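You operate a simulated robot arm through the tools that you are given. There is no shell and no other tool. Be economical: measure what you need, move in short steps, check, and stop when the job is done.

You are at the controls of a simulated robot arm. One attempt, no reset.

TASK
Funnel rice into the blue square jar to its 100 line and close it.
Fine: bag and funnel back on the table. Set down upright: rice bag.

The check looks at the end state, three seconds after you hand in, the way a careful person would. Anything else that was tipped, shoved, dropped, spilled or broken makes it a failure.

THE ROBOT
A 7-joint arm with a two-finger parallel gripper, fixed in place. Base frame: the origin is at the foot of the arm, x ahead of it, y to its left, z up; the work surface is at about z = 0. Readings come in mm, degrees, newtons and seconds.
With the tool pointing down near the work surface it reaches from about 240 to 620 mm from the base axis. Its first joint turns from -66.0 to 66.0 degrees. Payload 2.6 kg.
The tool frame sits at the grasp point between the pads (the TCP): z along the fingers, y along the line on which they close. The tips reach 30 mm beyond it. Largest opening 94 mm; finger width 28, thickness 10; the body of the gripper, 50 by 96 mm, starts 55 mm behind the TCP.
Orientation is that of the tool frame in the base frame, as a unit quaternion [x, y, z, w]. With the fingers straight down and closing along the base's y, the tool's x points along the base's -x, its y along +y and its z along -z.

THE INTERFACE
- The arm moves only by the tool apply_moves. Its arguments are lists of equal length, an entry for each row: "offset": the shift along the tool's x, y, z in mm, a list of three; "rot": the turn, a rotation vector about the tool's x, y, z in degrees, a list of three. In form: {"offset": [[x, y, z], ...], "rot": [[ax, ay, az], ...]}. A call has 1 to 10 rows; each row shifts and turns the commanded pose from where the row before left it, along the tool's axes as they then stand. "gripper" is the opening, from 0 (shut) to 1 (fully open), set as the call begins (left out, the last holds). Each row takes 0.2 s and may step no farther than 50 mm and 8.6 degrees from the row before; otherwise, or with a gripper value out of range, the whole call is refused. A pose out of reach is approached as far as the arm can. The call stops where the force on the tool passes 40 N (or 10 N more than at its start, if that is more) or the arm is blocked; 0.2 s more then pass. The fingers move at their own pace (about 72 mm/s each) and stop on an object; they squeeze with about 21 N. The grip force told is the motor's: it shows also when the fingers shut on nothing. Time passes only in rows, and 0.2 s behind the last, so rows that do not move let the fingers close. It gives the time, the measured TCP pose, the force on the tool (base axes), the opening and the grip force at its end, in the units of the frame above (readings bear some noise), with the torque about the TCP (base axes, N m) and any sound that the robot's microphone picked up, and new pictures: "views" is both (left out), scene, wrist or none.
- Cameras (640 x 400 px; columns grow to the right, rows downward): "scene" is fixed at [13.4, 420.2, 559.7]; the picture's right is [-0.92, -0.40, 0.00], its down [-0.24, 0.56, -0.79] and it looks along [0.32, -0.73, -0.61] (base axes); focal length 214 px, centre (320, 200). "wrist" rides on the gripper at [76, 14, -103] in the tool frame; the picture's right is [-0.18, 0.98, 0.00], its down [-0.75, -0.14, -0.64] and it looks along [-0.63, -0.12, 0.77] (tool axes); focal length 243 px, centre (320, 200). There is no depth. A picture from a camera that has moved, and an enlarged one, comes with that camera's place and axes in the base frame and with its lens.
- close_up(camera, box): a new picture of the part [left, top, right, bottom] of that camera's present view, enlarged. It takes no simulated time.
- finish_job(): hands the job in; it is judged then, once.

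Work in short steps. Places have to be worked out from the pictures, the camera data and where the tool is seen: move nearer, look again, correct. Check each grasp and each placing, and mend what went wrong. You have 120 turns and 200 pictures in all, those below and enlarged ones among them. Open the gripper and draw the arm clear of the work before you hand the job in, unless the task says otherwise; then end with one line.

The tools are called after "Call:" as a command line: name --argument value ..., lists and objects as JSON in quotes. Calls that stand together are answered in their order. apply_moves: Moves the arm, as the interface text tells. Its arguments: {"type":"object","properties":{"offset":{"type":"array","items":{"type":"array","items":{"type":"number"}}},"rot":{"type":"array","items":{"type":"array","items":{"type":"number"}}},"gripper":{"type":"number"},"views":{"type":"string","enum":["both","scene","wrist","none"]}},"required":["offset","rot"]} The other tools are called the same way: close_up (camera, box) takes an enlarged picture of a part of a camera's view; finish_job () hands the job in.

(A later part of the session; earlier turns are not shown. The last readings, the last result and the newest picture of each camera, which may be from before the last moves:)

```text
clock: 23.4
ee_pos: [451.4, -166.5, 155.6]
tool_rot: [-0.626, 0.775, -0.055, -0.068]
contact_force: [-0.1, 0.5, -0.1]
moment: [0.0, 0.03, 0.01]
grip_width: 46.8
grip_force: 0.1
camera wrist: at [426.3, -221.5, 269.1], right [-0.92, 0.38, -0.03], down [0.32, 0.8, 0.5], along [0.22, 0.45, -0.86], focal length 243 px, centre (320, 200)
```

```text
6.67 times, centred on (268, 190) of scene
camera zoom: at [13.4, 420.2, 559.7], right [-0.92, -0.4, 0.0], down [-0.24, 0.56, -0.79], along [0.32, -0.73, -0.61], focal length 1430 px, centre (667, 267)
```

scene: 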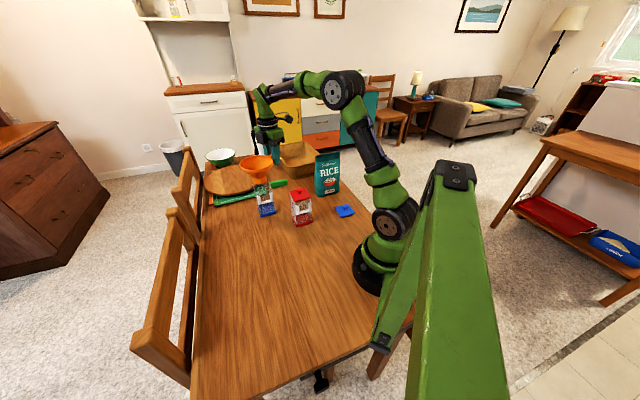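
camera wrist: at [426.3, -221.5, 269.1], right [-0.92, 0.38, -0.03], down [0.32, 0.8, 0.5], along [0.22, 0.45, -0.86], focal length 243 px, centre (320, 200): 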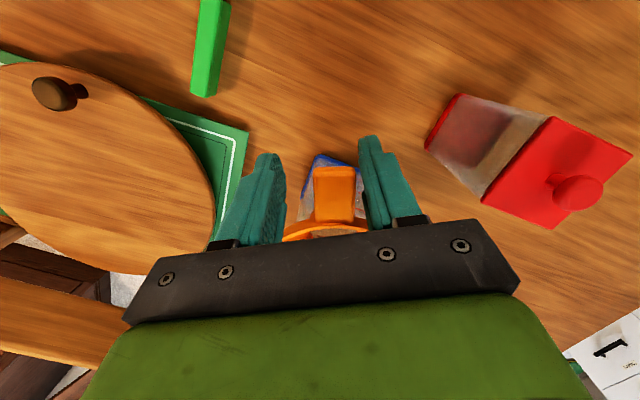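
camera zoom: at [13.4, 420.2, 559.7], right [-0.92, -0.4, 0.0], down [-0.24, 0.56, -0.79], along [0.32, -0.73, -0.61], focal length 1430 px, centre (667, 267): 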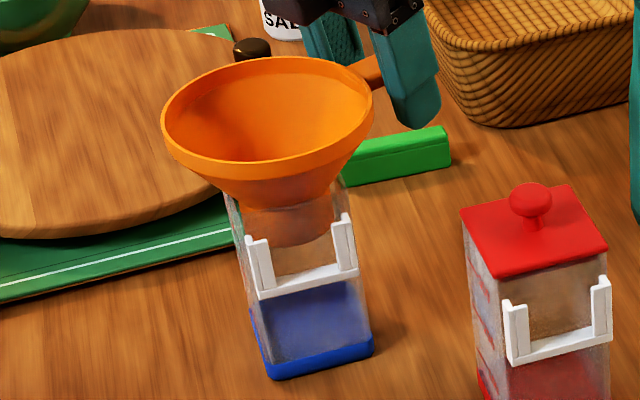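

Funnel sits on the jar. I withdraw straight up, level the tool, and then head toward the bag.

Call:
apply_moves --offset '[[5.2, 0, -29.5], [7, 0, -39.4], [7, 0, -39.4], [0, 0, -10], [0, 0, 0]]' --rot '[[0, 0, 0], [0, 0, 0], [0, 0, 0], [0, -5, 0], [0, -5, 0]]' --gripper 0.5

Call:
close_up --camera "scene" --box '[240, 160, 296, 220]'

```text
clock: 24.6
ee_pos: [453.7, -165.0, 276.0]
tool_rot: [-0.629, 0.778, 0.001, 0.0]
contact_force: [0.4, -0.1, -0.3]
moment: [0.02, 0.0, 0.01]
grip_width: 46.9
grip_force: 0.1
camera wrist: at [423.7, -238.8, 378.4], right [-0.92, 0.39, 0.0], down [0.3, 0.71, 0.64], along [0.25, 0.59, -0.77], focal length 243 px, centre (320, 200)
```

scene: 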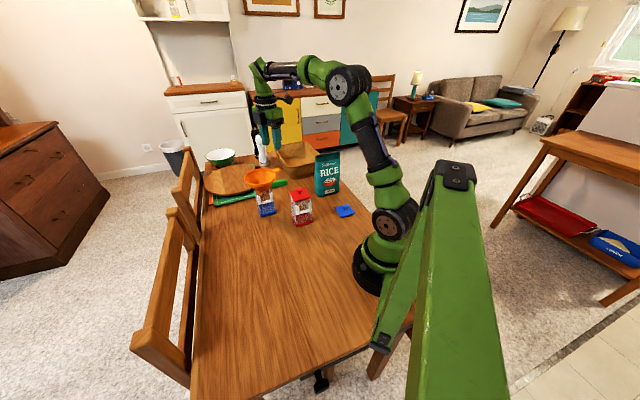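
wrist: 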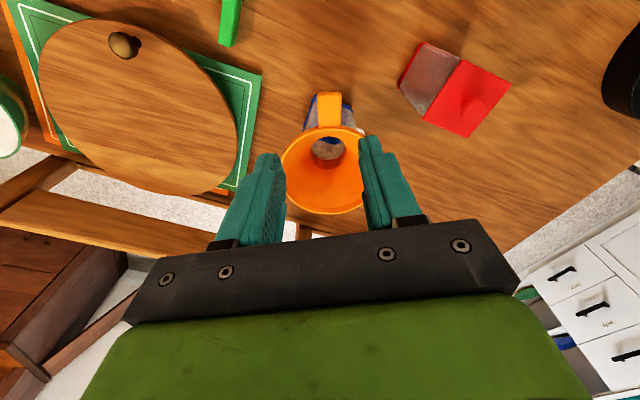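

```text
6.67 times, centred on (268, 190) of scene
camera zoom: at [13.4, 420.2, 559.7], right [-0.92, -0.4, 0.0], down [-0.24, 0.56, -0.79], along [0.32, -0.73, -0.61], focal length 1430 px, centre (667, 267)
```

zoom: 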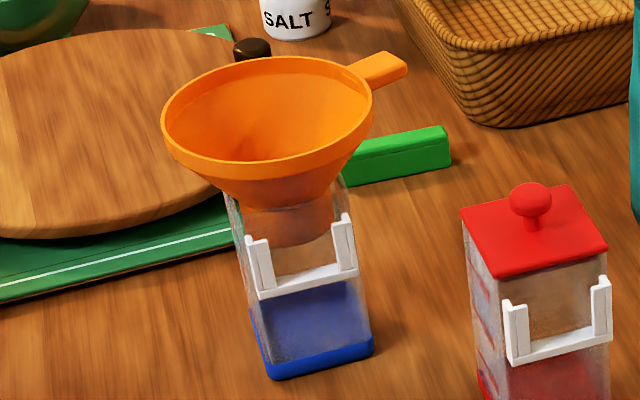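

Funnel is seated with its centre near (469,−94), rim z≈162. Now over the bag at height with the tool turned so that it closes across the bag's depth.

Call:
apply_moves --offset '[[35.4, 21.8, -10.8], [35.4, 21.8, -10.8], [35.4, 21.8, -10.8], [35.4, 21.8, -10.8], [35.4, 21.8, -10.8], [0, 0, 0], [0, 0, 0], [0, 0, 0], [0, 0, 0], [0, 0, 0]]' --rot '[[0, 0, 0], [0, 0, 0], [0, 0, 0], [0, 0, 0], [0, 0, 0], [0, 0, 7.46], [0, 0, 7.46], [0, 0, 7.46], [0, 0, 7.46], [0, 0, 7.46]]' --gripper 1

```text
clock: 26.8
ee_pos: [309.4, -315.4, 328.3]
tool_rot: [-0.345, 0.938, 0.0, 0.0]
contact_force: [-1.0, 0.3, 0.2]
moment: [0.01, -0.01, 0.02]
grip_width: 93.7
grip_force: 0.1
camera wrist: at [241.9, -355.1, 431.9], right [-0.5, 0.87, 0.0], down [0.67, 0.38, 0.64], along [0.56, 0.32, -0.77], focal length 243 px, centre (320, 200)
```

scene: 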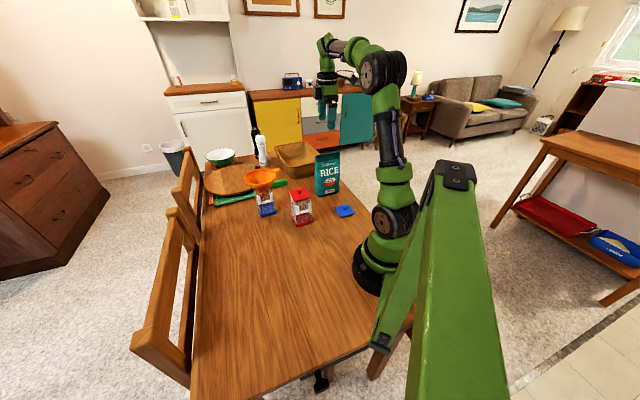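
wrist: 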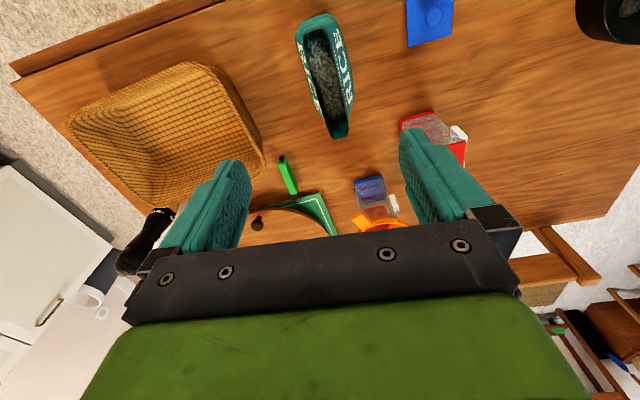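

Call:
close_up --camera "wrist" --box '[270, 0, 390, 150]'

```text
2.67 times, centred on (330, 75) of wrist
camera zoom: at [241.9, -355.1, 431.9], right [-0.5, 0.87, 0.0], down [0.67, 0.38, 0.64], along [0.56, 0.32, -0.77], focal length 647 px, centre (293, 533)
```

zoom: 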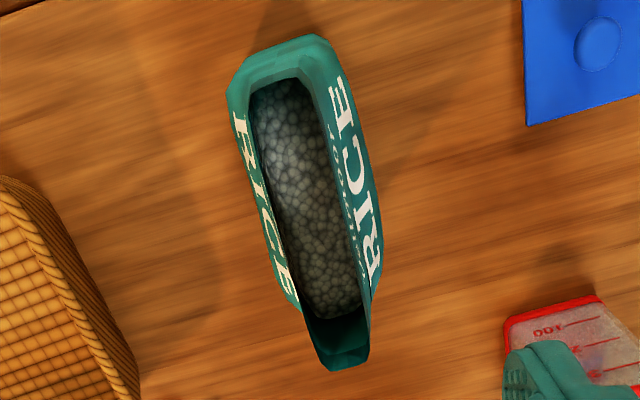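

The bag mouth runs from about (255,−346) to (331,−280), centre ≈(299,−313), depth ≈40 mm. Before loading the hand I test, empty and high, whether the pouring pose over the funnel (hand tilted to horizontal pointing −y) is reachable.

Call:
apply_moves --offset '[[-47.5, 6.5, 0], [-47.5, 6.5, 0], [-47.5, 6.5, 0], [-47.5, 6.5, 0], [-47.5, 6.5, 0], [0, 0, 0], [0, 0, 0], [0, 0, 0], [0, 0, 0]]' --rot '[[0, 0, -5.5], [0, 0, -5.5], [0, 0, -5.5], [0, 0, -5.5], [0, 0, -5.5], [0, 0, -5.5], [0, 0, -5.5], [0, 0, -5.5], [0, 0, -5.6]]' --views "none"

```text
clock: 28.8
ee_pos: [429.9, -110.1, 328.7]
tool_rot: [0.709, -0.705, 0.0, -0.001]
contact_force: [1.0, -1.1, -0.1]
moment: [0.0, -0.01, 0.01]
grip_width: 94.0
grip_force: 0.0
```

Call:
apply_moves --offset '[[0, 0, 0], [0, 0, 0], [0, 0, 0], [0, 0, 0], [0, 0, 0], [0, 0, 0], [0, 0, 0], [0, 0, 0], [0, 0, 0], [0, 0, 0]]' --rot '[[0, 8.5, 0], [0, 8.5, 0], [0, 8.5, 0], [0, 8.5, 0], [0, 8.5, 0], [0, 8.5, 0], [0, 8.5, 0], [0, 8.5, 0], [0, 8.5, 0], [0, 8.5, 0]]' --views "scene"

```text
clock: 31.0
ee_pos: [428.9, -111.8, 328.7]
tool_rot: [0.521, -0.52, 0.479, 0.478]
contact_force: [0.0, 0.0, -0.2]
moment: [0.02, 0.0, 0.02]
grip_width: 93.9
grip_force: 0.0
```

scene: 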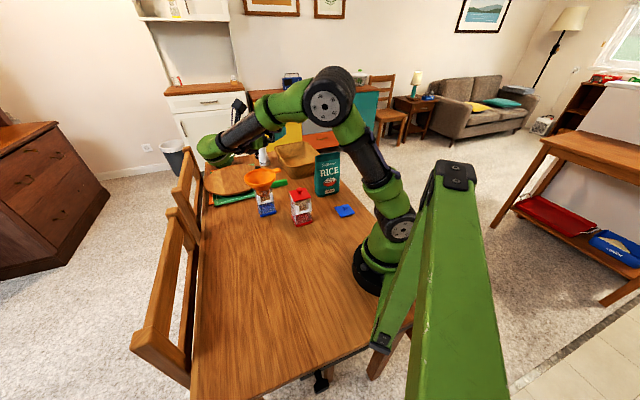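

Reached 85° fine. Test further tilt and the real position.

Call:
apply_moves --offset '[[20, 0, 0], [20, 20, 0], [20, 20, 0], [0, 0, 0], [0, 0, 0]]' --rot '[[0, 8.5, 0], [0, 8.5, 0], [0, 8.5, 0], [0, 8.5, 0], [0, 8.5, 0]]' --views "scene"

```text
clock: 32.2
ee_pos: [388.1, -106.6, 388.4]
tool_rot: [0.312, -0.312, 0.636, 0.634]
contact_force: [0.0, 0.1, 0.3]
moment: [0.02, -0.03, 0.01]
grip_width: 93.9
grip_force: 0.0
```

scene: 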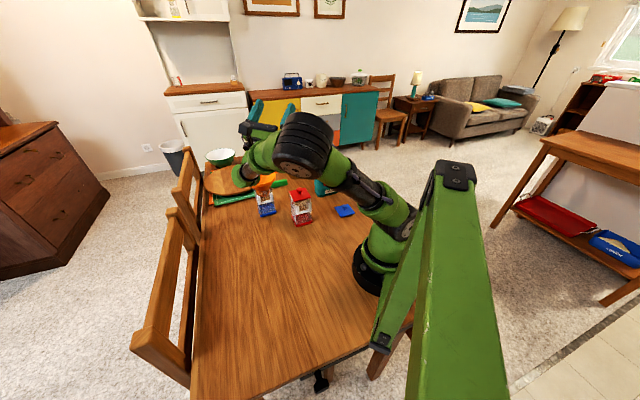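

127° is reachable. Go back to 100° and check the actual pour position (469,−136,250).

Call:
apply_moves --offset '[[0, 0, 0], [0, 0, 0], [0, 0, 0], [0, 0, 0], [-35, -20, 1], [-35, -20, 1], [-35, -20, 1], [-35, -20, 1]]' --rot '[[0, -6.9, 0], [0, -6.9, 0], [0, -6.9, 0], [0, -6.9, 0], [0, 0, 0], [0, 0, 0], [0, 0, 0], [0, 0, 0]]'

Call:
close_up --camera "scene" --box '[190, 110, 340, 220]'

```text
clock: 34.0
ee_pos: [471.5, -135.9, 249.8]
tool_rot: [0.456, -0.454, 0.542, 0.54]
contact_force: [0.3, 0.4, 0.1]
moment: [0.0, 0.05, -0.01]
grip_width: 94.2
grip_force: 0.1
camera wrist: at [457.9, -23.0, 307.1], right [-0.98, -0.03, -0.18], down [0.14, 0.5, -0.85], along [0.12, -0.86, -0.49], focal length 243 px, centre (320, 200)
```

scene: 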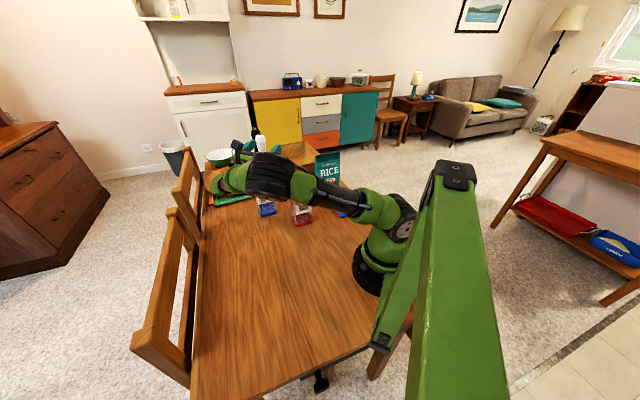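
wrist: 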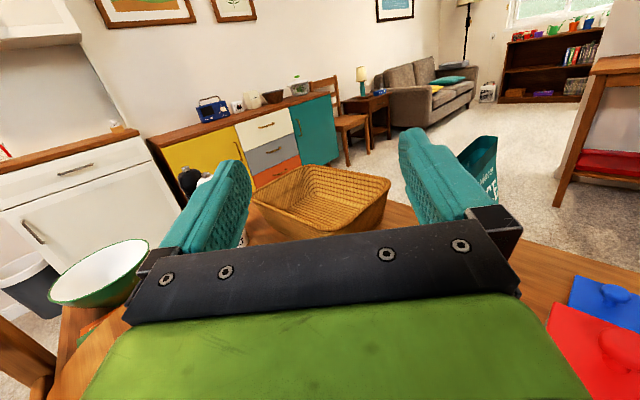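

```text
3.64 times, centred on (265, 165) of scene
camera zoom: at [13.4, 420.2, 559.7], right [-0.92, -0.4, 0.0], down [-0.24, 0.56, -0.79], along [0.32, -0.73, -0.61], focal length 780 px, centre (520, 327)
```

zoom: 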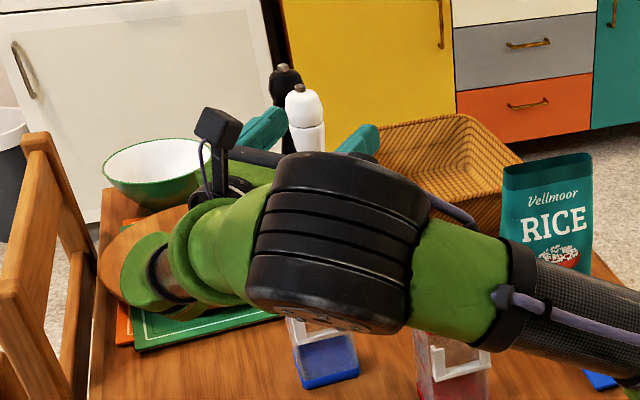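

Reachable, but the arm hides the funnel from the scene camera. I raise a bit and test swinging the pour direction toward +x (wrist nearer the robot), which would free the view.

Call:
apply_moves --offset '[[30, 0, 0], [30, 0, 0], [0, 0, 0], [0, 0, 0], [0, 0, 0], [0, 0, 0], [0, 0, 0], [0, 0, 0]]' --rot '[[0, 0, 0], [0, 0, 0], [8.3, 0, 0], [8.3, 0, 0], [8.3, 0, 0], [8.3, 0, 0], [8.3, 0, 0], [8.3, 0, 0]]' --views "scene"

```text
clock: 35.8
ee_pos: [469.8, -124.6, 308.9]
tool_rot: [0.641, -0.184, 0.683, 0.298]
contact_force: [0.3, 0.7, 1.0]
moment: [-0.02, 0.03, 0.04]
grip_width: 94.0
grip_force: 0.0
```

scene: 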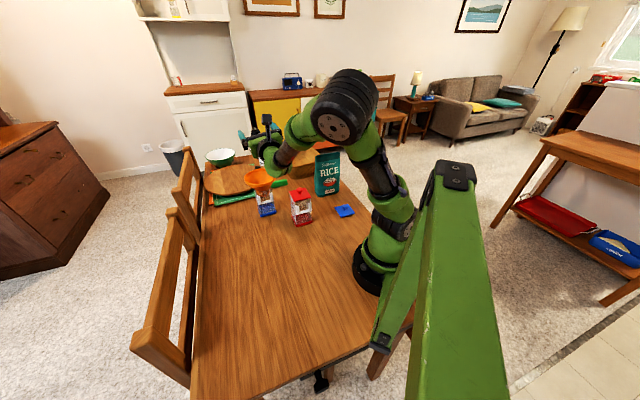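

That works and leaves the funnel in view. I now untilt directly (testing vertical hand with that yaw), then go back for the bag.

Call:
apply_moves --offset '[[0, 0, 0], [0, 0, 0], [0, 0, 0], [0, 0, 0], [0, 0, 0], [0, 0, 0], [0, 0, 0], [0, 0, 0], [0, 0, 0], [0, 0, 0]]' --rot '[[0, -8.5, 0], [0, -8.5, 0], [0, -8.5, 0], [0, -8.5, 0], [0, -8.5, 0], [0, -8.5, 0], [0, -8.5, 0], [0, -8.5, 0], [0, -8.5, 0], [0, -8.5, 0]]' --views "none"

Call:
apply_moves --offset '[[0, 0, 0], [0, 0, -30], [0, 0, 0]]' --rot '[[0, -8.5, 0], [0, -6.5, 0], [0, 0, 0]]' --views "none"

```text
clock: 38.0
ee_pos: [467.0, -135.6, 308.6]
tool_rot: [0.929, -0.348, 0.068, 0.103]
contact_force: [2.8, 13.1, 1.5]
moment: [-1.02, 0.26, -0.08]
grip_width: 94.0
grip_force: 0.1
```

```text
clock: 38.8
ee_pos: [469.1, -125.9, 309.4]
tool_rot: [0.935, -0.339, 0.048, 0.088]
contact_force: [-0.3, 0.3, 0.8]
moment: [-0.01, 0.02, -0.01]
grip_width: 93.8
grip_force: 0.1
out of reach, approached as far as the arm can: row 1, 2
```

Near-vertical at that yaw hits a limit. Check how it stands.

Call:
apply_moves --offset '[[0, 0, 0]]' --rot '[[0, 0, 8.5]]'

```text
clock: 39.2
ee_pos: [469.2, -125.1, 310.7]
tool_rot: [0.907, -0.409, 0.054, 0.084]
contact_force: [0.2, 0.0, -0.1]
moment: [0.0, 0.01, -0.02]
grip_width: 93.8
grip_force: 0.1
camera wrist: at [506.6, -170.8, 424.6], right [-0.86, -0.51, 0.07], down [-0.41, 0.77, 0.49], along [-0.3, 0.39, -0.87], focal length 243 px, centre (320, 200)
```

scene: 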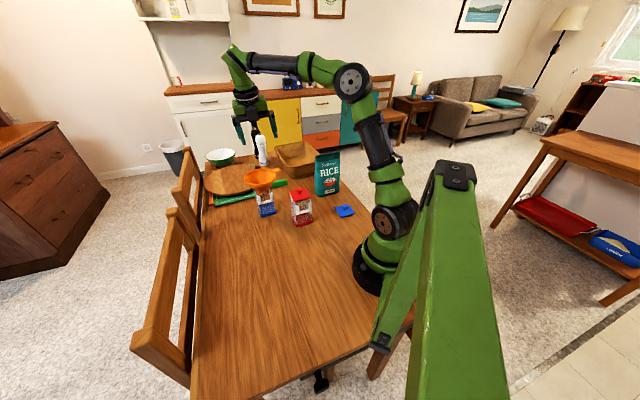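
wrist: 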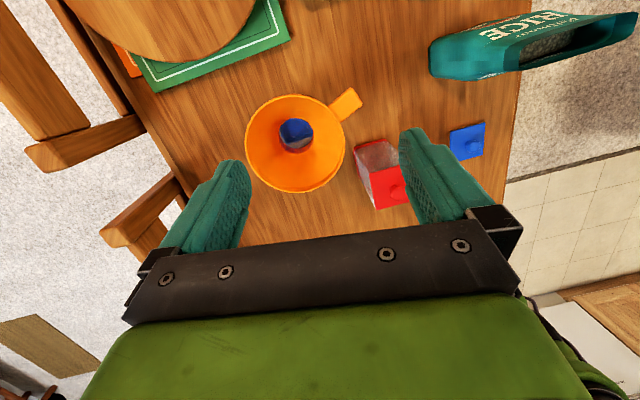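

All clear. I turn the yaw back, bring the tool vertical and rise.

Call:
apply_moves --offset '[[0, 0, 0], [0, 0, 0], [0, 0, 0], [0, 0, 0], [0, 0, 0], [0, 0, 0], [0, 0, 0], [0, 0, 0], [0, 0, 0], [0, 0, 0]]' --rot '[[0, 0, 8.5], [0, 0, 8.5], [0, 0, 8.5], [0.7, -5.7, 0], [0.7, -5.7, 0], [0, 0, 8.5], [0, 0, 8.5], [0, 0, 8.5], [0, 0, 8.5], [0, 0, 8.5]]' --views "none"

```text
clock: 41.4
ee_pos: [470.1, -124.2, 310.9]
tool_rot: [-0.525, 0.851, 0.0, 0.001]
contact_force: [0.8, -0.2, -0.2]
moment: [0.03, 0.04, 0.03]
grip_width: 93.7
grip_force: 0.0
```

Call:
apply_moves --offset '[[40.9, 11.3, -3.3], [40.9, 11.3, -3.3], [40.9, 11.3, -3.3], [40.9, 11.3, -3.3], [40.9, 11.3, -3.3], [40.9, 11.3, -3.3], [0, 0, 0], [0, 0, 0], [0, 0, 0], [0, 0, 0]]' --rot '[[0, 0, 0], [0, 0, 0], [0, 0, 0], [0, 0, 0], [0, 0, 0], [0, 0, 0], [0, 0, 7.43], [0, 0, 7.43], [0, 0, 7.43], [0, 0, 0]]' --views "wrist"

Call:
close_up --camera "wrist" --box '[270, 0, 390, 150]'

Call:
close_up --camera "scene" --box '[290, 130, 370, 210]'

```text
clock: 43.6
ee_pos: [301.9, -314.5, 330.8]
tool_rot: [-0.352, 0.936, 0.0, 0.0]
contact_force: [0.4, -0.6, -0.4]
moment: [0.0, 0.03, 0.04]
grip_width: 94.0
grip_force: 0.2
camera wrist: at [235.0, -355.2, 432.3], right [-0.51, 0.86, 0.0], down [0.66, 0.39, 0.64], along [0.55, 0.33, -0.77], focal length 243 px, centre (320, 200)
```

wrist: 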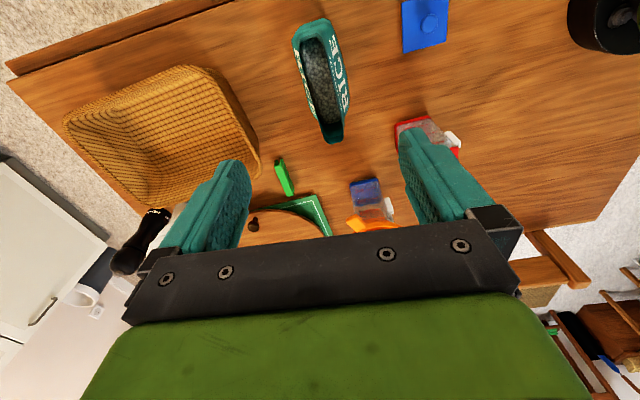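

```text
2.67 times, centred on (330, 75) of wrist
camera zoom: at [235.0, -355.2, 432.3], right [-0.51, 0.86, 0.0], down [0.66, 0.39, 0.64], along [0.55, 0.33, -0.77], focal length 647 px, centre (293, 533)
```

zoom: 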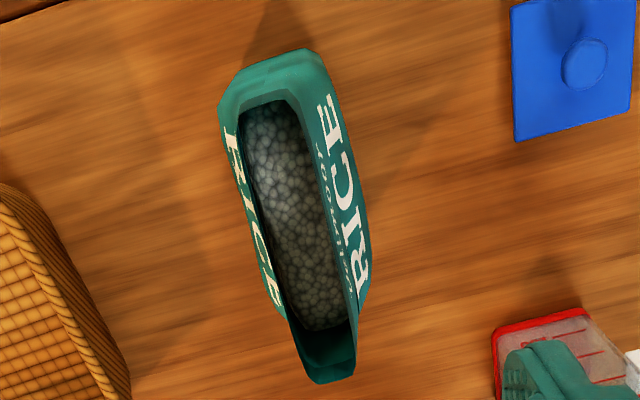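

```text
5.00 times, centred on (330, 170) of scene
camera zoom: at [13.4, 420.2, 559.7], right [-0.92, -0.4, 0.0], down [-0.24, 0.56, -0.79], along [0.32, -0.73, -0.61], focal length 1072 px, centre (270, 350)
```

zoom: 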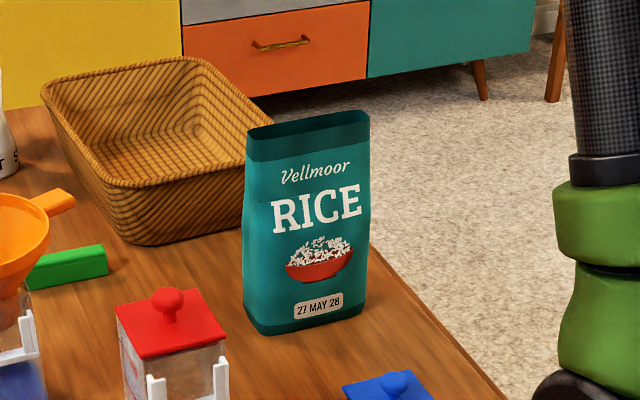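

Bag is where expected. I descend with the fingers straddling it to TCP z≈150 (palm just above the bag's top).

Call:
apply_moves --offset '[[3, 1, 45], [0, 0, 45], [0, 0, 45], [0, 0, 20], [0, 0, 12], [0, 0, 0]]' --rot '[[0, 0, 0], [0, 0, 0], [0, 0, 0], [0, 0, 0], [0, 0, 0], [0, 0, 0]]'

Call:
close_up --camera "scene" --box '[290, 130, 370, 210]'

```text
clock: 45.0
ee_pos: [296.0, -314.7, 162.1]
tool_rot: [-0.352, 0.936, 0.001, 0.0]
contact_force: [0.3, 0.6, 0.8]
moment: [0.0, 0.02, 0.0]
grip_width: 94.0
grip_force: 0.1
camera wrist: at [230.4, -355.6, 264.8], right [-0.51, 0.86, 0.0], down [0.66, 0.39, 0.64], along [0.55, 0.33, -0.77], focal length 243 px, centre (320, 200)
```

scene: 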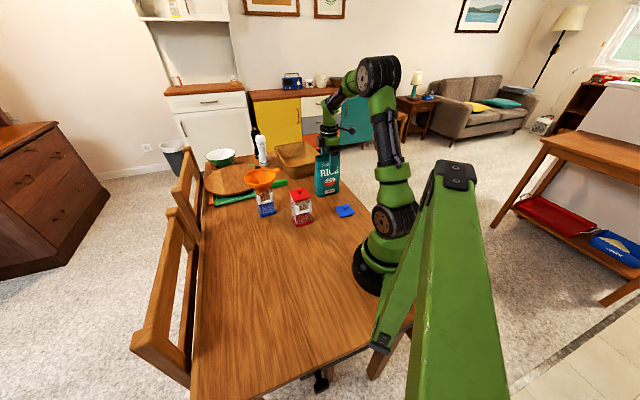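
wrist: 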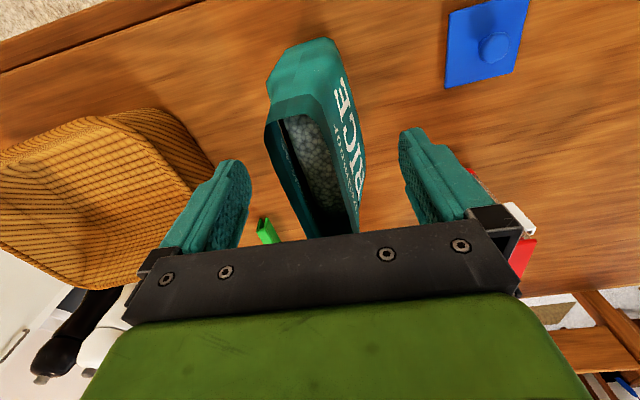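

```text
5.00 times, centred on (330, 170) of scene
camera zoom: at [13.4, 420.2, 559.7], right [-0.92, -0.4, 0.0], down [-0.24, 0.56, -0.79], along [0.32, -0.73, -0.61], focal length 1072 px, centre (270, 350)
```

zoom: 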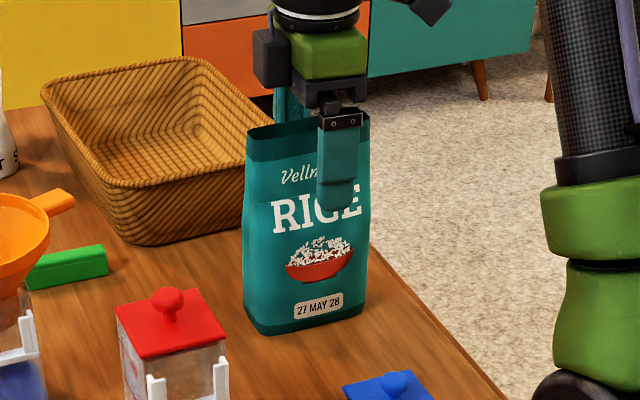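

Fingers straddle the bag; TCP is ~10 mm off along its width. Shift, lower a little more, and close.

Call:
apply_moves --offset '[[-10, 0, 0], [0, 0, 6], [0, 0, 6], [0, 0, 0]]' --rot '[[0, 0, 0], [0, 0, 0], [0, 0, 0], [0, 0, 0]]' --views "none"

Call:
apply_moves --offset '[[0, 0, 0], [0, 0, 0], [0, 0, 0], [0, 0, 0]]' --rot '[[0, 0, 0], [0, 0, 0], [0, 0, 0], [0, 0, 0]]' --gripper 0 --views "wrist"

Call:
close_up --camera "scene" --box '[290, 130, 370, 210]'

```text
clock: 46.0
ee_pos: [303.3, -308.4, 152.0]
tool_rot: [-0.353, 0.936, 0.001, -0.001]
contact_force: [0.0, 0.1, 0.4]
moment: [-0.02, 0.0, -0.01]
grip_width: 94.1
grip_force: 0.0
```

```text
clock: 47.0
ee_pos: [304.8, -308.6, 152.1]
tool_rot: [-0.353, 0.936, 0.001, 0.0]
contact_force: [1.4, 2.9, 7.8]
moment: [-0.1, 0.0, 0.06]
grip_width: 35.2
grip_force: 21.4
camera wrist: at [238.6, -349.2, 254.5], right [-0.51, 0.86, 0.0], down [0.66, 0.39, 0.64], along [0.55, 0.33, -0.77], focal length 243 px, centre (320, 200)
```

wrist: 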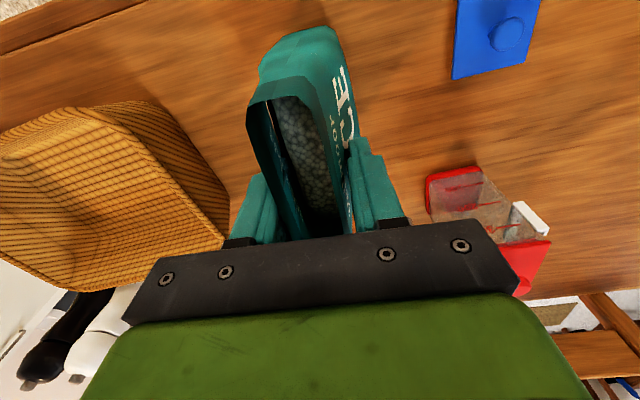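

```text
5.00 times, centred on (330, 170) of scene
camera zoom: at [13.3, 420.3, 559.7], right [-0.92, -0.4, 0.0], down [-0.24, 0.56, -0.79], along [0.32, -0.73, -0.61], focal length 1072 px, centre (270, 350)
```

zoom: 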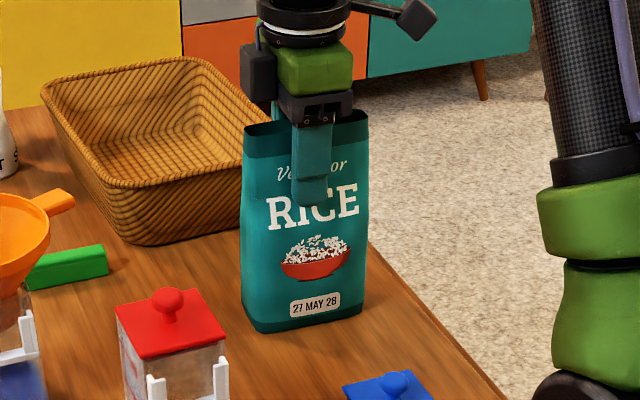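

Bag gripped (35 mm). Lift 40 mm and weigh.

Call:
apply_moves --offset '[[0, 0, -10], [0, 0, -15], [0, 0, -15], [0, 0, 0], [0, 0, 0]]' --rot '[[0, 0, 0], [0, 0, 0], [0, 0, 0], [0, 0, 0], [0, 0, 0]]' --views "none"

Call:
close_up --camera "scene" --box '[290, 130, 370, 210]'

```text
clock: 48.2
ee_pos: [304.7, -309.3, 190.4]
tool_rot: [-0.353, 0.936, 0.001, 0.0]
contact_force: [-0.2, -0.6, -3.9]
moment: [0.0, -0.05, 0.02]
grip_width: 7.6
grip_force: 21.4
```

```text
5.00 times, centred on (330, 170) of scene
camera zoom: at [13.4, 420.2, 559.7], right [-0.92, -0.4, 0.0], down [-0.24, 0.56, -0.79], along [0.32, -0.73, -0.61], focal length 1072 px, centre (270, 350)
```

zoom: 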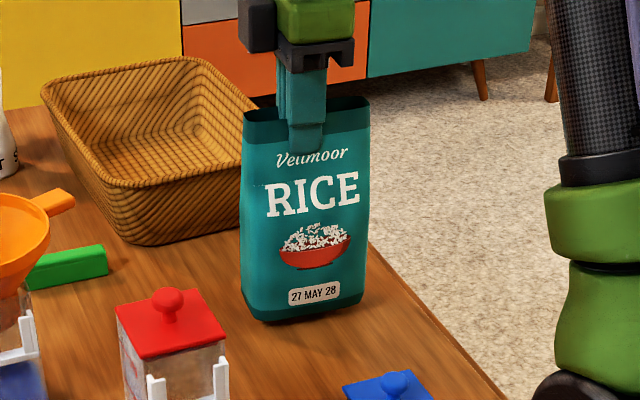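

The soft top collapsed (7.6 mm) and the fingers slid up: this grip is too high. Weight is only ~4 N. I set it back down and will regrip lower.

Call:
apply_moves --offset '[[0, 0, 4], [0, 0, 4], [0, 0, 2], [0, 0, 0]]' --rot '[[0, 0, 0], [0, 0, 0], [0, 0, 0], [0, 0, 0]]' --views "wrist"

Call:
close_up --camera "scene" --box '[290, 130, 370, 210]'

```text
clock: 49.2
ee_pos: [304.2, -308.6, 180.7]
tool_rot: [-0.351, 0.936, 0.001, -0.001]
contact_force: [0.1, -0.1, -4.0]
moment: [0.02, -0.03, -0.01]
grip_width: 7.8
grip_force: 21.3
camera wrist: at [238.4, -349.1, 283.6], right [-0.51, 0.86, 0.0], down [0.66, 0.39, 0.64], along [0.55, 0.33, -0.77], focal length 243 px, centre (320, 200)
```

wrist: 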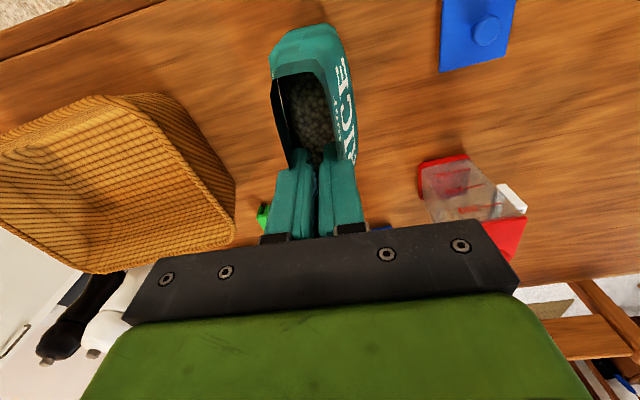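

```text
5.00 times, centred on (330, 170) of scene
camera zoom: at [13.4, 420.2, 559.7], right [-0.92, -0.4, 0.0], down [-0.24, 0.56, -0.79], along [0.32, -0.73, -0.61], focal length 1072 px, centre (270, 350)
```

zoom: 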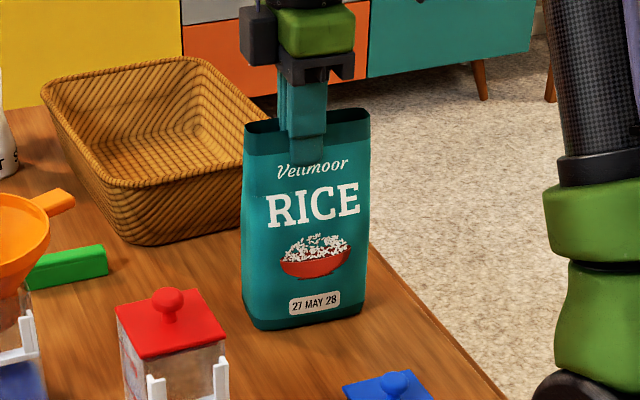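

The pinch holds but is far above the centre of mass. I lower until the bag rests, open, and regrip as low as the palm allows (TCP ≈138).

Call:
apply_moves --offset '[[0, 0, 1.5], [0, 0, 1.5], [0, 0, 0]]' --rot '[[0, 0, 0], [0, 0, 0], [0, 0, 0]]' --views "none"

```text
clock: 50.0
ee_pos: [304.5, -308.3, 178.3]
tool_rot: [-0.352, 0.936, 0.002, 0.0]
contact_force: [-0.3, 0.1, -5.0]
moment: [0.03, -0.02, -0.05]
grip_width: 7.5
grip_force: 20.7
```

Call:
apply_moves --offset '[[0, 0, 1.5], [0, 0, 0]]' --rot '[[0, 0, 0], [0, 0, 0]]' --views "none"

Call:
apply_moves --offset '[[0, 0, 1.5], [0, 0, 0]]' --rot '[[0, 0, 0], [0, 0, 0]]' --views "none"

Call:
close_up --camera "scene" --box '[290, 130, 370, 210]'

```text
clock: 50.6
ee_pos: [304.8, -308.7, 177.3]
tool_rot: [-0.352, 0.936, 0.0, 0.0]
contact_force: [-4.2, 3.0, 8.2]
moment: [0.34, 0.51, -0.01]
grip_width: 7.3
grip_force: 20.8
```

```text
clock: 51.2
ee_pos: [304.8, -309.3, 179.0]
tool_rot: [-0.352, 0.936, -0.001, 0.0]
contact_force: [-8.6, 4.8, 33.5]
moment: [0.51, 0.75, 0.01]
grip_width: 7.6
grip_force: 20.8
```

```text
5.00 times, centred on (330, 170) of scene
camera zoom: at [13.2, 420.4, 559.6], right [-0.92, -0.4, 0.0], down [-0.24, 0.56, -0.79], along [0.32, -0.73, -0.61], focal length 1072 px, centre (270, 350)
```

zoom: 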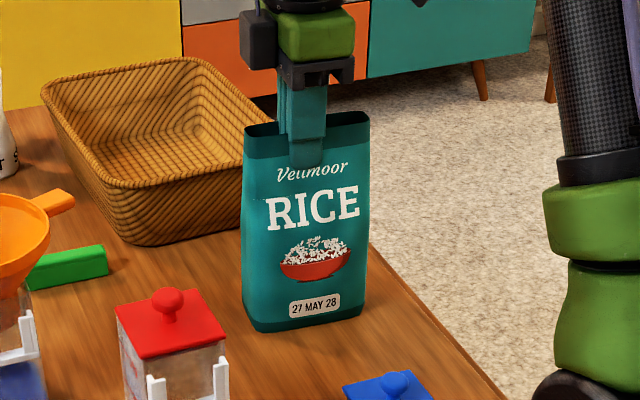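

Bag rests on the table (33 N press). I unload, open, lower to TCP ≈139 and regrip.

Call:
apply_moves --offset '[[0, 0, -2.5], [0, 0, 0]]' --rot '[[0, 0, 0], [0, 0, 0]]' --views "none"

Call:
apply_moves --offset '[[0, 0, 0], [0, 0, 0], [0, 0, 0], [0, 0, 0]]' --rot '[[0, 0, 0], [0, 0, 0], [0, 0, 0], [0, 0, 0]]' --gripper 1 --views "wrist"

Call:
close_up --camera "scene" --box '[290, 130, 370, 210]'

```text
clock: 51.8
ee_pos: [304.8, -308.1, 179.7]
tool_rot: [-0.353, 0.936, 0.0, -0.001]
contact_force: [0.7, -0.9, 16.1]
moment: [0.33, -0.14, -0.18]
grip_width: 7.3
grip_force: 20.8
```

```text
clock: 52.8
ee_pos: [304.2, -309.7, 178.9]
tool_rot: [-0.353, 0.936, 0.001, 0.0]
contact_force: [0.3, 0.3, -0.6]
moment: [0.0, -0.02, 0.02]
grip_width: 93.9
grip_force: 0.0
camera wrist: at [238.2, -349.4, 280.6], right [-0.51, 0.86, 0.0], down [0.66, 0.39, 0.64], along [0.55, 0.33, -0.77], focal length 243 px, centre (320, 200)
```

wrist: 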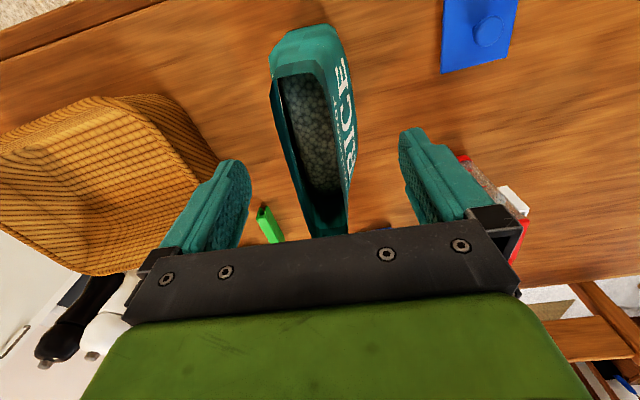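

```text
5.00 times, centred on (330, 170) of scene
camera zoom: at [13.4, 420.2, 559.7], right [-0.92, -0.4, 0.0], down [-0.24, 0.56, -0.79], along [0.32, -0.73, -0.61], focal length 1072 px, centre (270, 350)
```

zoom: 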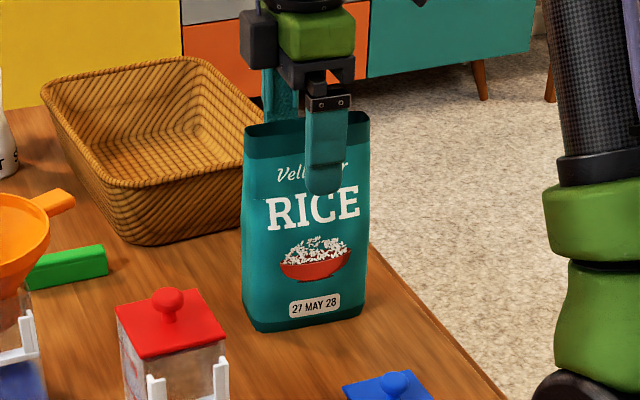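

Call:
apply_moves --offset '[[-2, 0, 15], [0, 0, 13], [0, 0, 6], [0, 0, 5], [0, 0, 0]]' --rot '[[0, 0, 0], [0, 0, 0], [0, 0, 0], [0, 0, 0], [0, 0, 0]]' --views "none"

Call:
close_up --camera "scene" --box '[300, 130, 360, 200]'

```text
clock: 54.0
ee_pos: [306.8, -306.8, 137.3]
tool_rot: [-0.353, 0.936, 0.001, 0.0]
contact_force: [-0.4, -0.1, 0.0]
moment: [0.0, 0.01, 0.01]
grip_width: 94.0
grip_force: 0.0
```

```text
5.71 times, centred on (330, 165) of scene
camera zoom: at [13.4, 420.2, 559.7], right [-0.92, -0.4, 0.0], down [-0.24, 0.56, -0.79], along [0.32, -0.73, -0.61], focal length 1226 px, centre (263, 400)
```

zoom: 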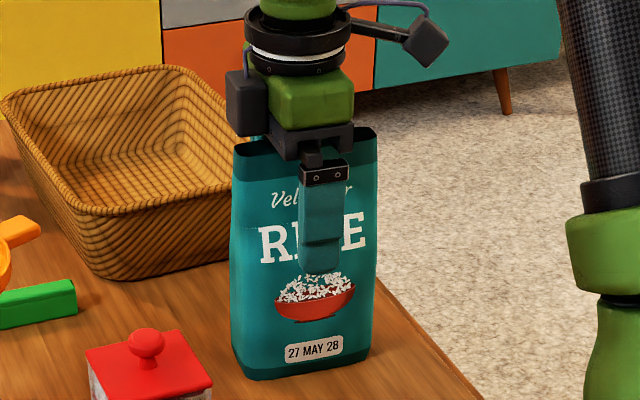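

No contact at TCP 137. Lower 4 mm more and close.

Call:
apply_moves --offset '[[0, 0, 4], [0, 0, 0]]' --rot '[[0, 0, 0], [0, 0, 0]]' --views "none"

Call:
apply_moves --offset '[[0, 0, 0], [0, 0, 0], [0, 0, 0], [0, 0, 0], [0, 0, 0]]' --rot '[[0, 0, 0], [0, 0, 0], [0, 0, 0], [0, 0, 0], [0, 0, 0]]' --gripper 0 --views "wrist"

Call:
close_up --camera "scene" --box '[300, 130, 360, 200]'

```text
clock: 54.6
ee_pos: [306.4, -306.9, 134.7]
tool_rot: [-0.352, 0.936, 0.0, 0.0]
contact_force: [-0.1, -0.8, 0.3]
moment: [0.0, 0.0, 0.01]
grip_width: 93.9
grip_force: 0.1
```

```text
clock: 55.8
ee_pos: [306.0, -305.6, 134.7]
tool_rot: [-0.353, 0.936, 0.001, 0.0]
contact_force: [0.0, -0.1, 0.3]
moment: [0.02, -0.02, -0.1]
grip_width: 48.7
grip_force: 21.2
camera wrist: at [240.1, -347.4, 237.5], right [-0.51, 0.86, 0.0], down [0.66, 0.39, 0.64], along [0.55, 0.33, -0.77], focal length 243 px, centre (320, 200)
```

wrist: 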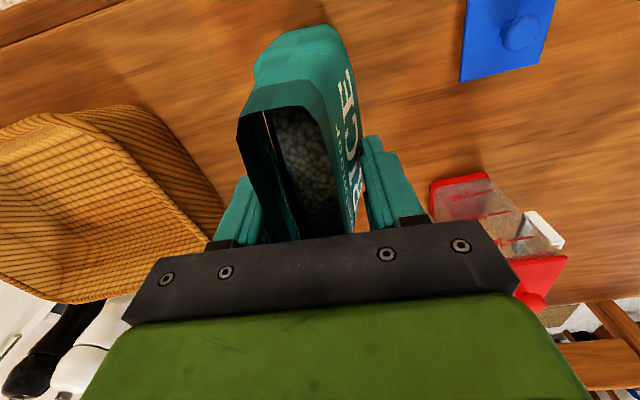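

```text
5.71 times, centred on (330, 165) of scene
camera zoom: at [13.4, 420.2, 559.7], right [-0.92, -0.4, 0.0], down [-0.24, 0.56, -0.79], along [0.32, -0.73, -0.61], focal length 1226 px, centre (263, 400)
```

zoom: 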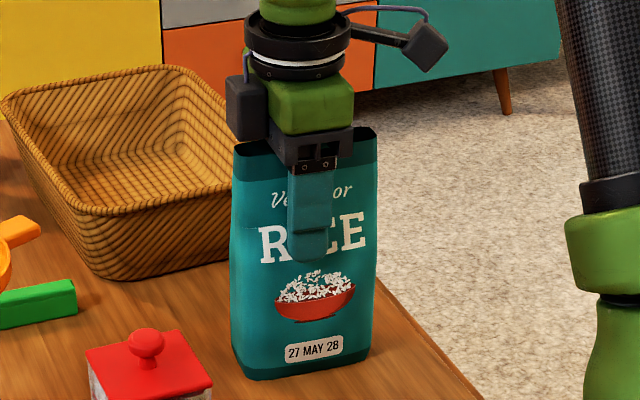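

Now 48.7 mm with no upward push: a firm grip on the filled part. Lift.

Call:
apply_moves --offset '[[0, 0, -10], [0, 0, -20], [0, 0, -20], [0, 0, 0], [0, 0, 0]]' --rot '[[0, 0, 0], [0, 0, 0], [0, 0, 0], [0, 0, 0], [0, 0, 0]]' --views "none"

Call:
close_up --camera "scene" --box '[290, 120, 370, 210]'

```text
clock: 57.0
ee_pos: [305.8, -305.1, 184.3]
tool_rot: [-0.353, 0.936, 0.001, 0.0]
contact_force: [-0.3, -0.2, -4.5]
moment: [-0.01, 0.0, -0.01]
grip_width: 7.4
grip_force: 21.0
```

```text
4.44 times, centred on (330, 165) of scene
camera zoom: at [13.4, 420.2, 559.7], right [-0.92, -0.4, 0.0], down [-0.24, 0.56, -0.79], along [0.32, -0.73, -0.61], focal length 953 px, centre (276, 356)
```

zoom: 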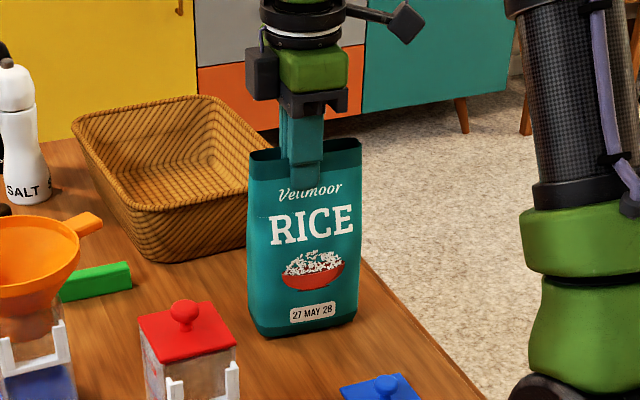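

It slid up to the thin top again: the upper body tapers, so only the top pinch (or a side grip at mid-height) holds. The pinch carries the bag safely upright but would let it swing when tilted. Plan: use the pinch to move the bag to the clear area around (400,60), then regrip it from the side at mid-height. First raise.

Call:
apply_moves --offset '[[0, 0, -34], [0, 0, -34], [0, 0, -34], [0, 0, -34], [0, 0, -34], [0, 0, 0]]' --rot '[[0, 0, 0], [0, 0, 0], [0, 0, 0], [0, 0, 0], [0, 0, 0], [0, 0, 0]]' --views "scene"

```text
clock: 58.4
ee_pos: [306.8, -306.1, 354.3]
tool_rot: [-0.353, 0.936, 0.001, 0.0]
contact_force: [0.3, 0.7, -5.4]
moment: [0.04, -0.02, 0.0]
grip_width: 7.4
grip_force: 21.1
```

scene: 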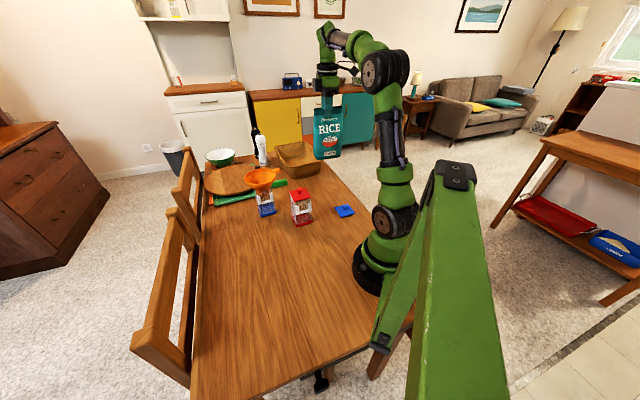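

Call:
apply_moves --offset '[[-31.2, 21.2, 0], [-31.2, 21.2, 0], [-31.2, 21.2, 0], [-31.2, 21.2, 0], [-31.2, 21.2, 0], [-31.2, 21.2, 0], [-31.2, 21.2, 0], [-31.2, 21.2, 0], [-31.2, 21.2, 0], [-31.2, 21.2, 0]]' --rot '[[0, 0, 0], [0, 0, 0], [0, 0, 0], [0, 0, 0], [0, 0, 0], [0, 0, 0], [0, 0, 0], [0, 0, 0], [0, 0, 0], [0, 0, 0]]' --views "none"

Call:
apply_moves --offset '[[0, 0, 0], [0, 0, 0], [0, 0, 0], [0, 0, 0], [0, 0, 0], [0, 0, 0], [0, 0, 0], [0, 0, 0]]' --rot '[[0, 0, -7.1], [0, 0, -7.1], [0, 0, -7.1], [0, 0, -7.1], [0, 0, -7.1], [0, 0, -7.1], [0, 0, -7.1], [0, 0, -7.1]]' --views "scene"

```text
clock: 60.6
ee_pos: [401.1, 59.9, 356.6]
tool_rot: [-0.352, 0.936, 0.0, 0.0]
contact_force: [-0.3, 0.2, -5.5]
moment: [0.03, -0.03, 0.01]
grip_width: 7.7
grip_force: 21.1
```

```text
clock: 62.4
ee_pos: [401.0, 57.5, 355.2]
tool_rot: [0.756, -0.655, -0.001, 0.0]
contact_force: [0.2, 0.0, -4.1]
moment: [0.03, 0.02, -0.02]
grip_width: 7.4
grip_force: 21.0
```

scene: 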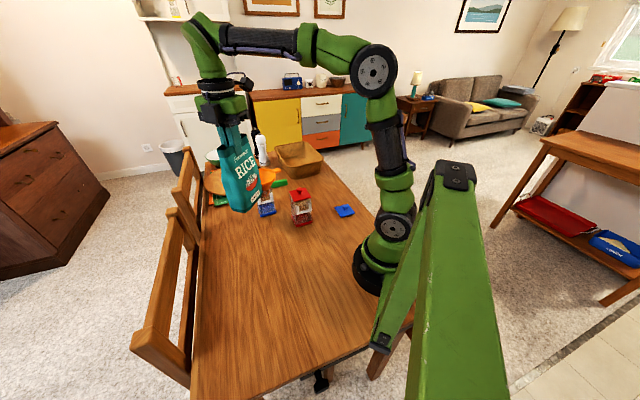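

Bag hangs upright over the free area. Lower to just above the table.

Call:
apply_moves --offset '[[0, 0, 35], [0, 0, 40], [0, 0, 40], [0, 0, 35], [0, 0, 18], [0, 0, 4], [0, 0, 0], [0, 0, 0]]' --rot '[[0, 0, 0], [0, 0, 0], [0, 0, 0], [0, 0, 0], [0, 0, 0], [0, 0, 0], [0, 0, 0], [0, 0, 0]]' --views "scene"

Call:
close_up --camera "scene" --box '[190, 150, 310, 280]'

```text
clock: 64.2
ee_pos: [402.2, 57.7, 184.9]
tool_rot: [0.755, -0.655, -0.002, -0.001]
contact_force: [0.9, 0.1, -4.7]
moment: [0.0, 0.06, -0.02]
grip_width: 7.3
grip_force: 21.0
```

scene: 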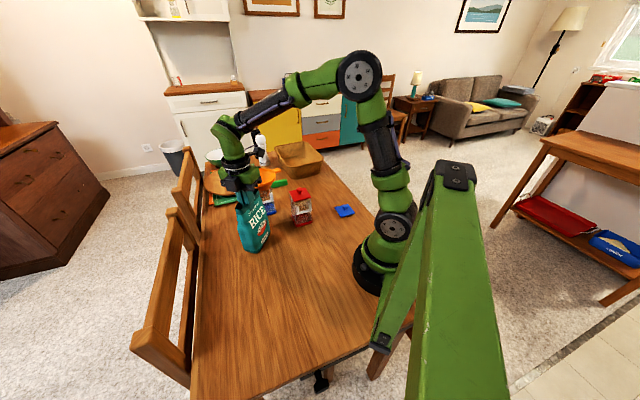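

```text
3.08 times, centred on (250, 215) of scene
camera zoom: at [13.4, 420.2, 559.7], right [-0.92, -0.4, 0.0], down [-0.24, 0.56, -0.79], along [0.32, -0.73, -0.61], focal length 660 px, centre (535, 154)
```

zoom: 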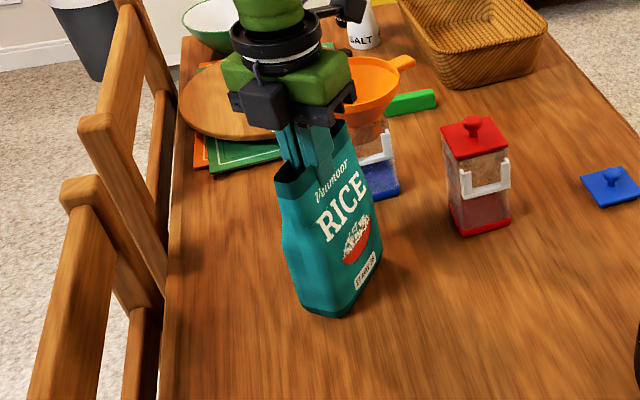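

Call:
apply_moves --offset '[[0, 0, 4], [0, 0, 0]]' --rot '[[0, 0, 0], [0, 0, 0]]' --views "none"

Call:
apply_moves --offset '[[0, 0, 2], [0, 0, 0]]' --rot '[[0, 0, 0], [0, 0, 0]]' --views "none"

Call:
apply_moves --offset '[[0, 0, 1.5], [0, 0, 0]]' --rot '[[0, 0, 0], [0, 0, 0]]' --views "none"

```text
clock: 64.8
ee_pos: [400.7, 58.7, 179.7]
tool_rot: [0.754, -0.657, -0.001, -0.001]
contact_force: [0.1, 0.6, -5.3]
moment: [0.05, -0.02, 0.01]
grip_width: 7.4
grip_force: 21.3
```

```text
clock: 65.4
ee_pos: [401.3, 57.8, 178.0]
tool_rot: [0.755, -0.656, 0.0, -0.001]
contact_force: [-0.5, -1.1, 4.9]
moment: [0.23, 0.39, 0.01]
grip_width: 7.5
grip_force: 21.0
```

```text
clock: 66.0
ee_pos: [402.4, 58.9, 177.5]
tool_rot: [0.754, -0.656, 0.002, -0.002]
contact_force: [-9.4, -4.0, 37.7]
moment: [-0.1, 0.8, -0.04]
grip_width: 7.3
grip_force: 21.2
```

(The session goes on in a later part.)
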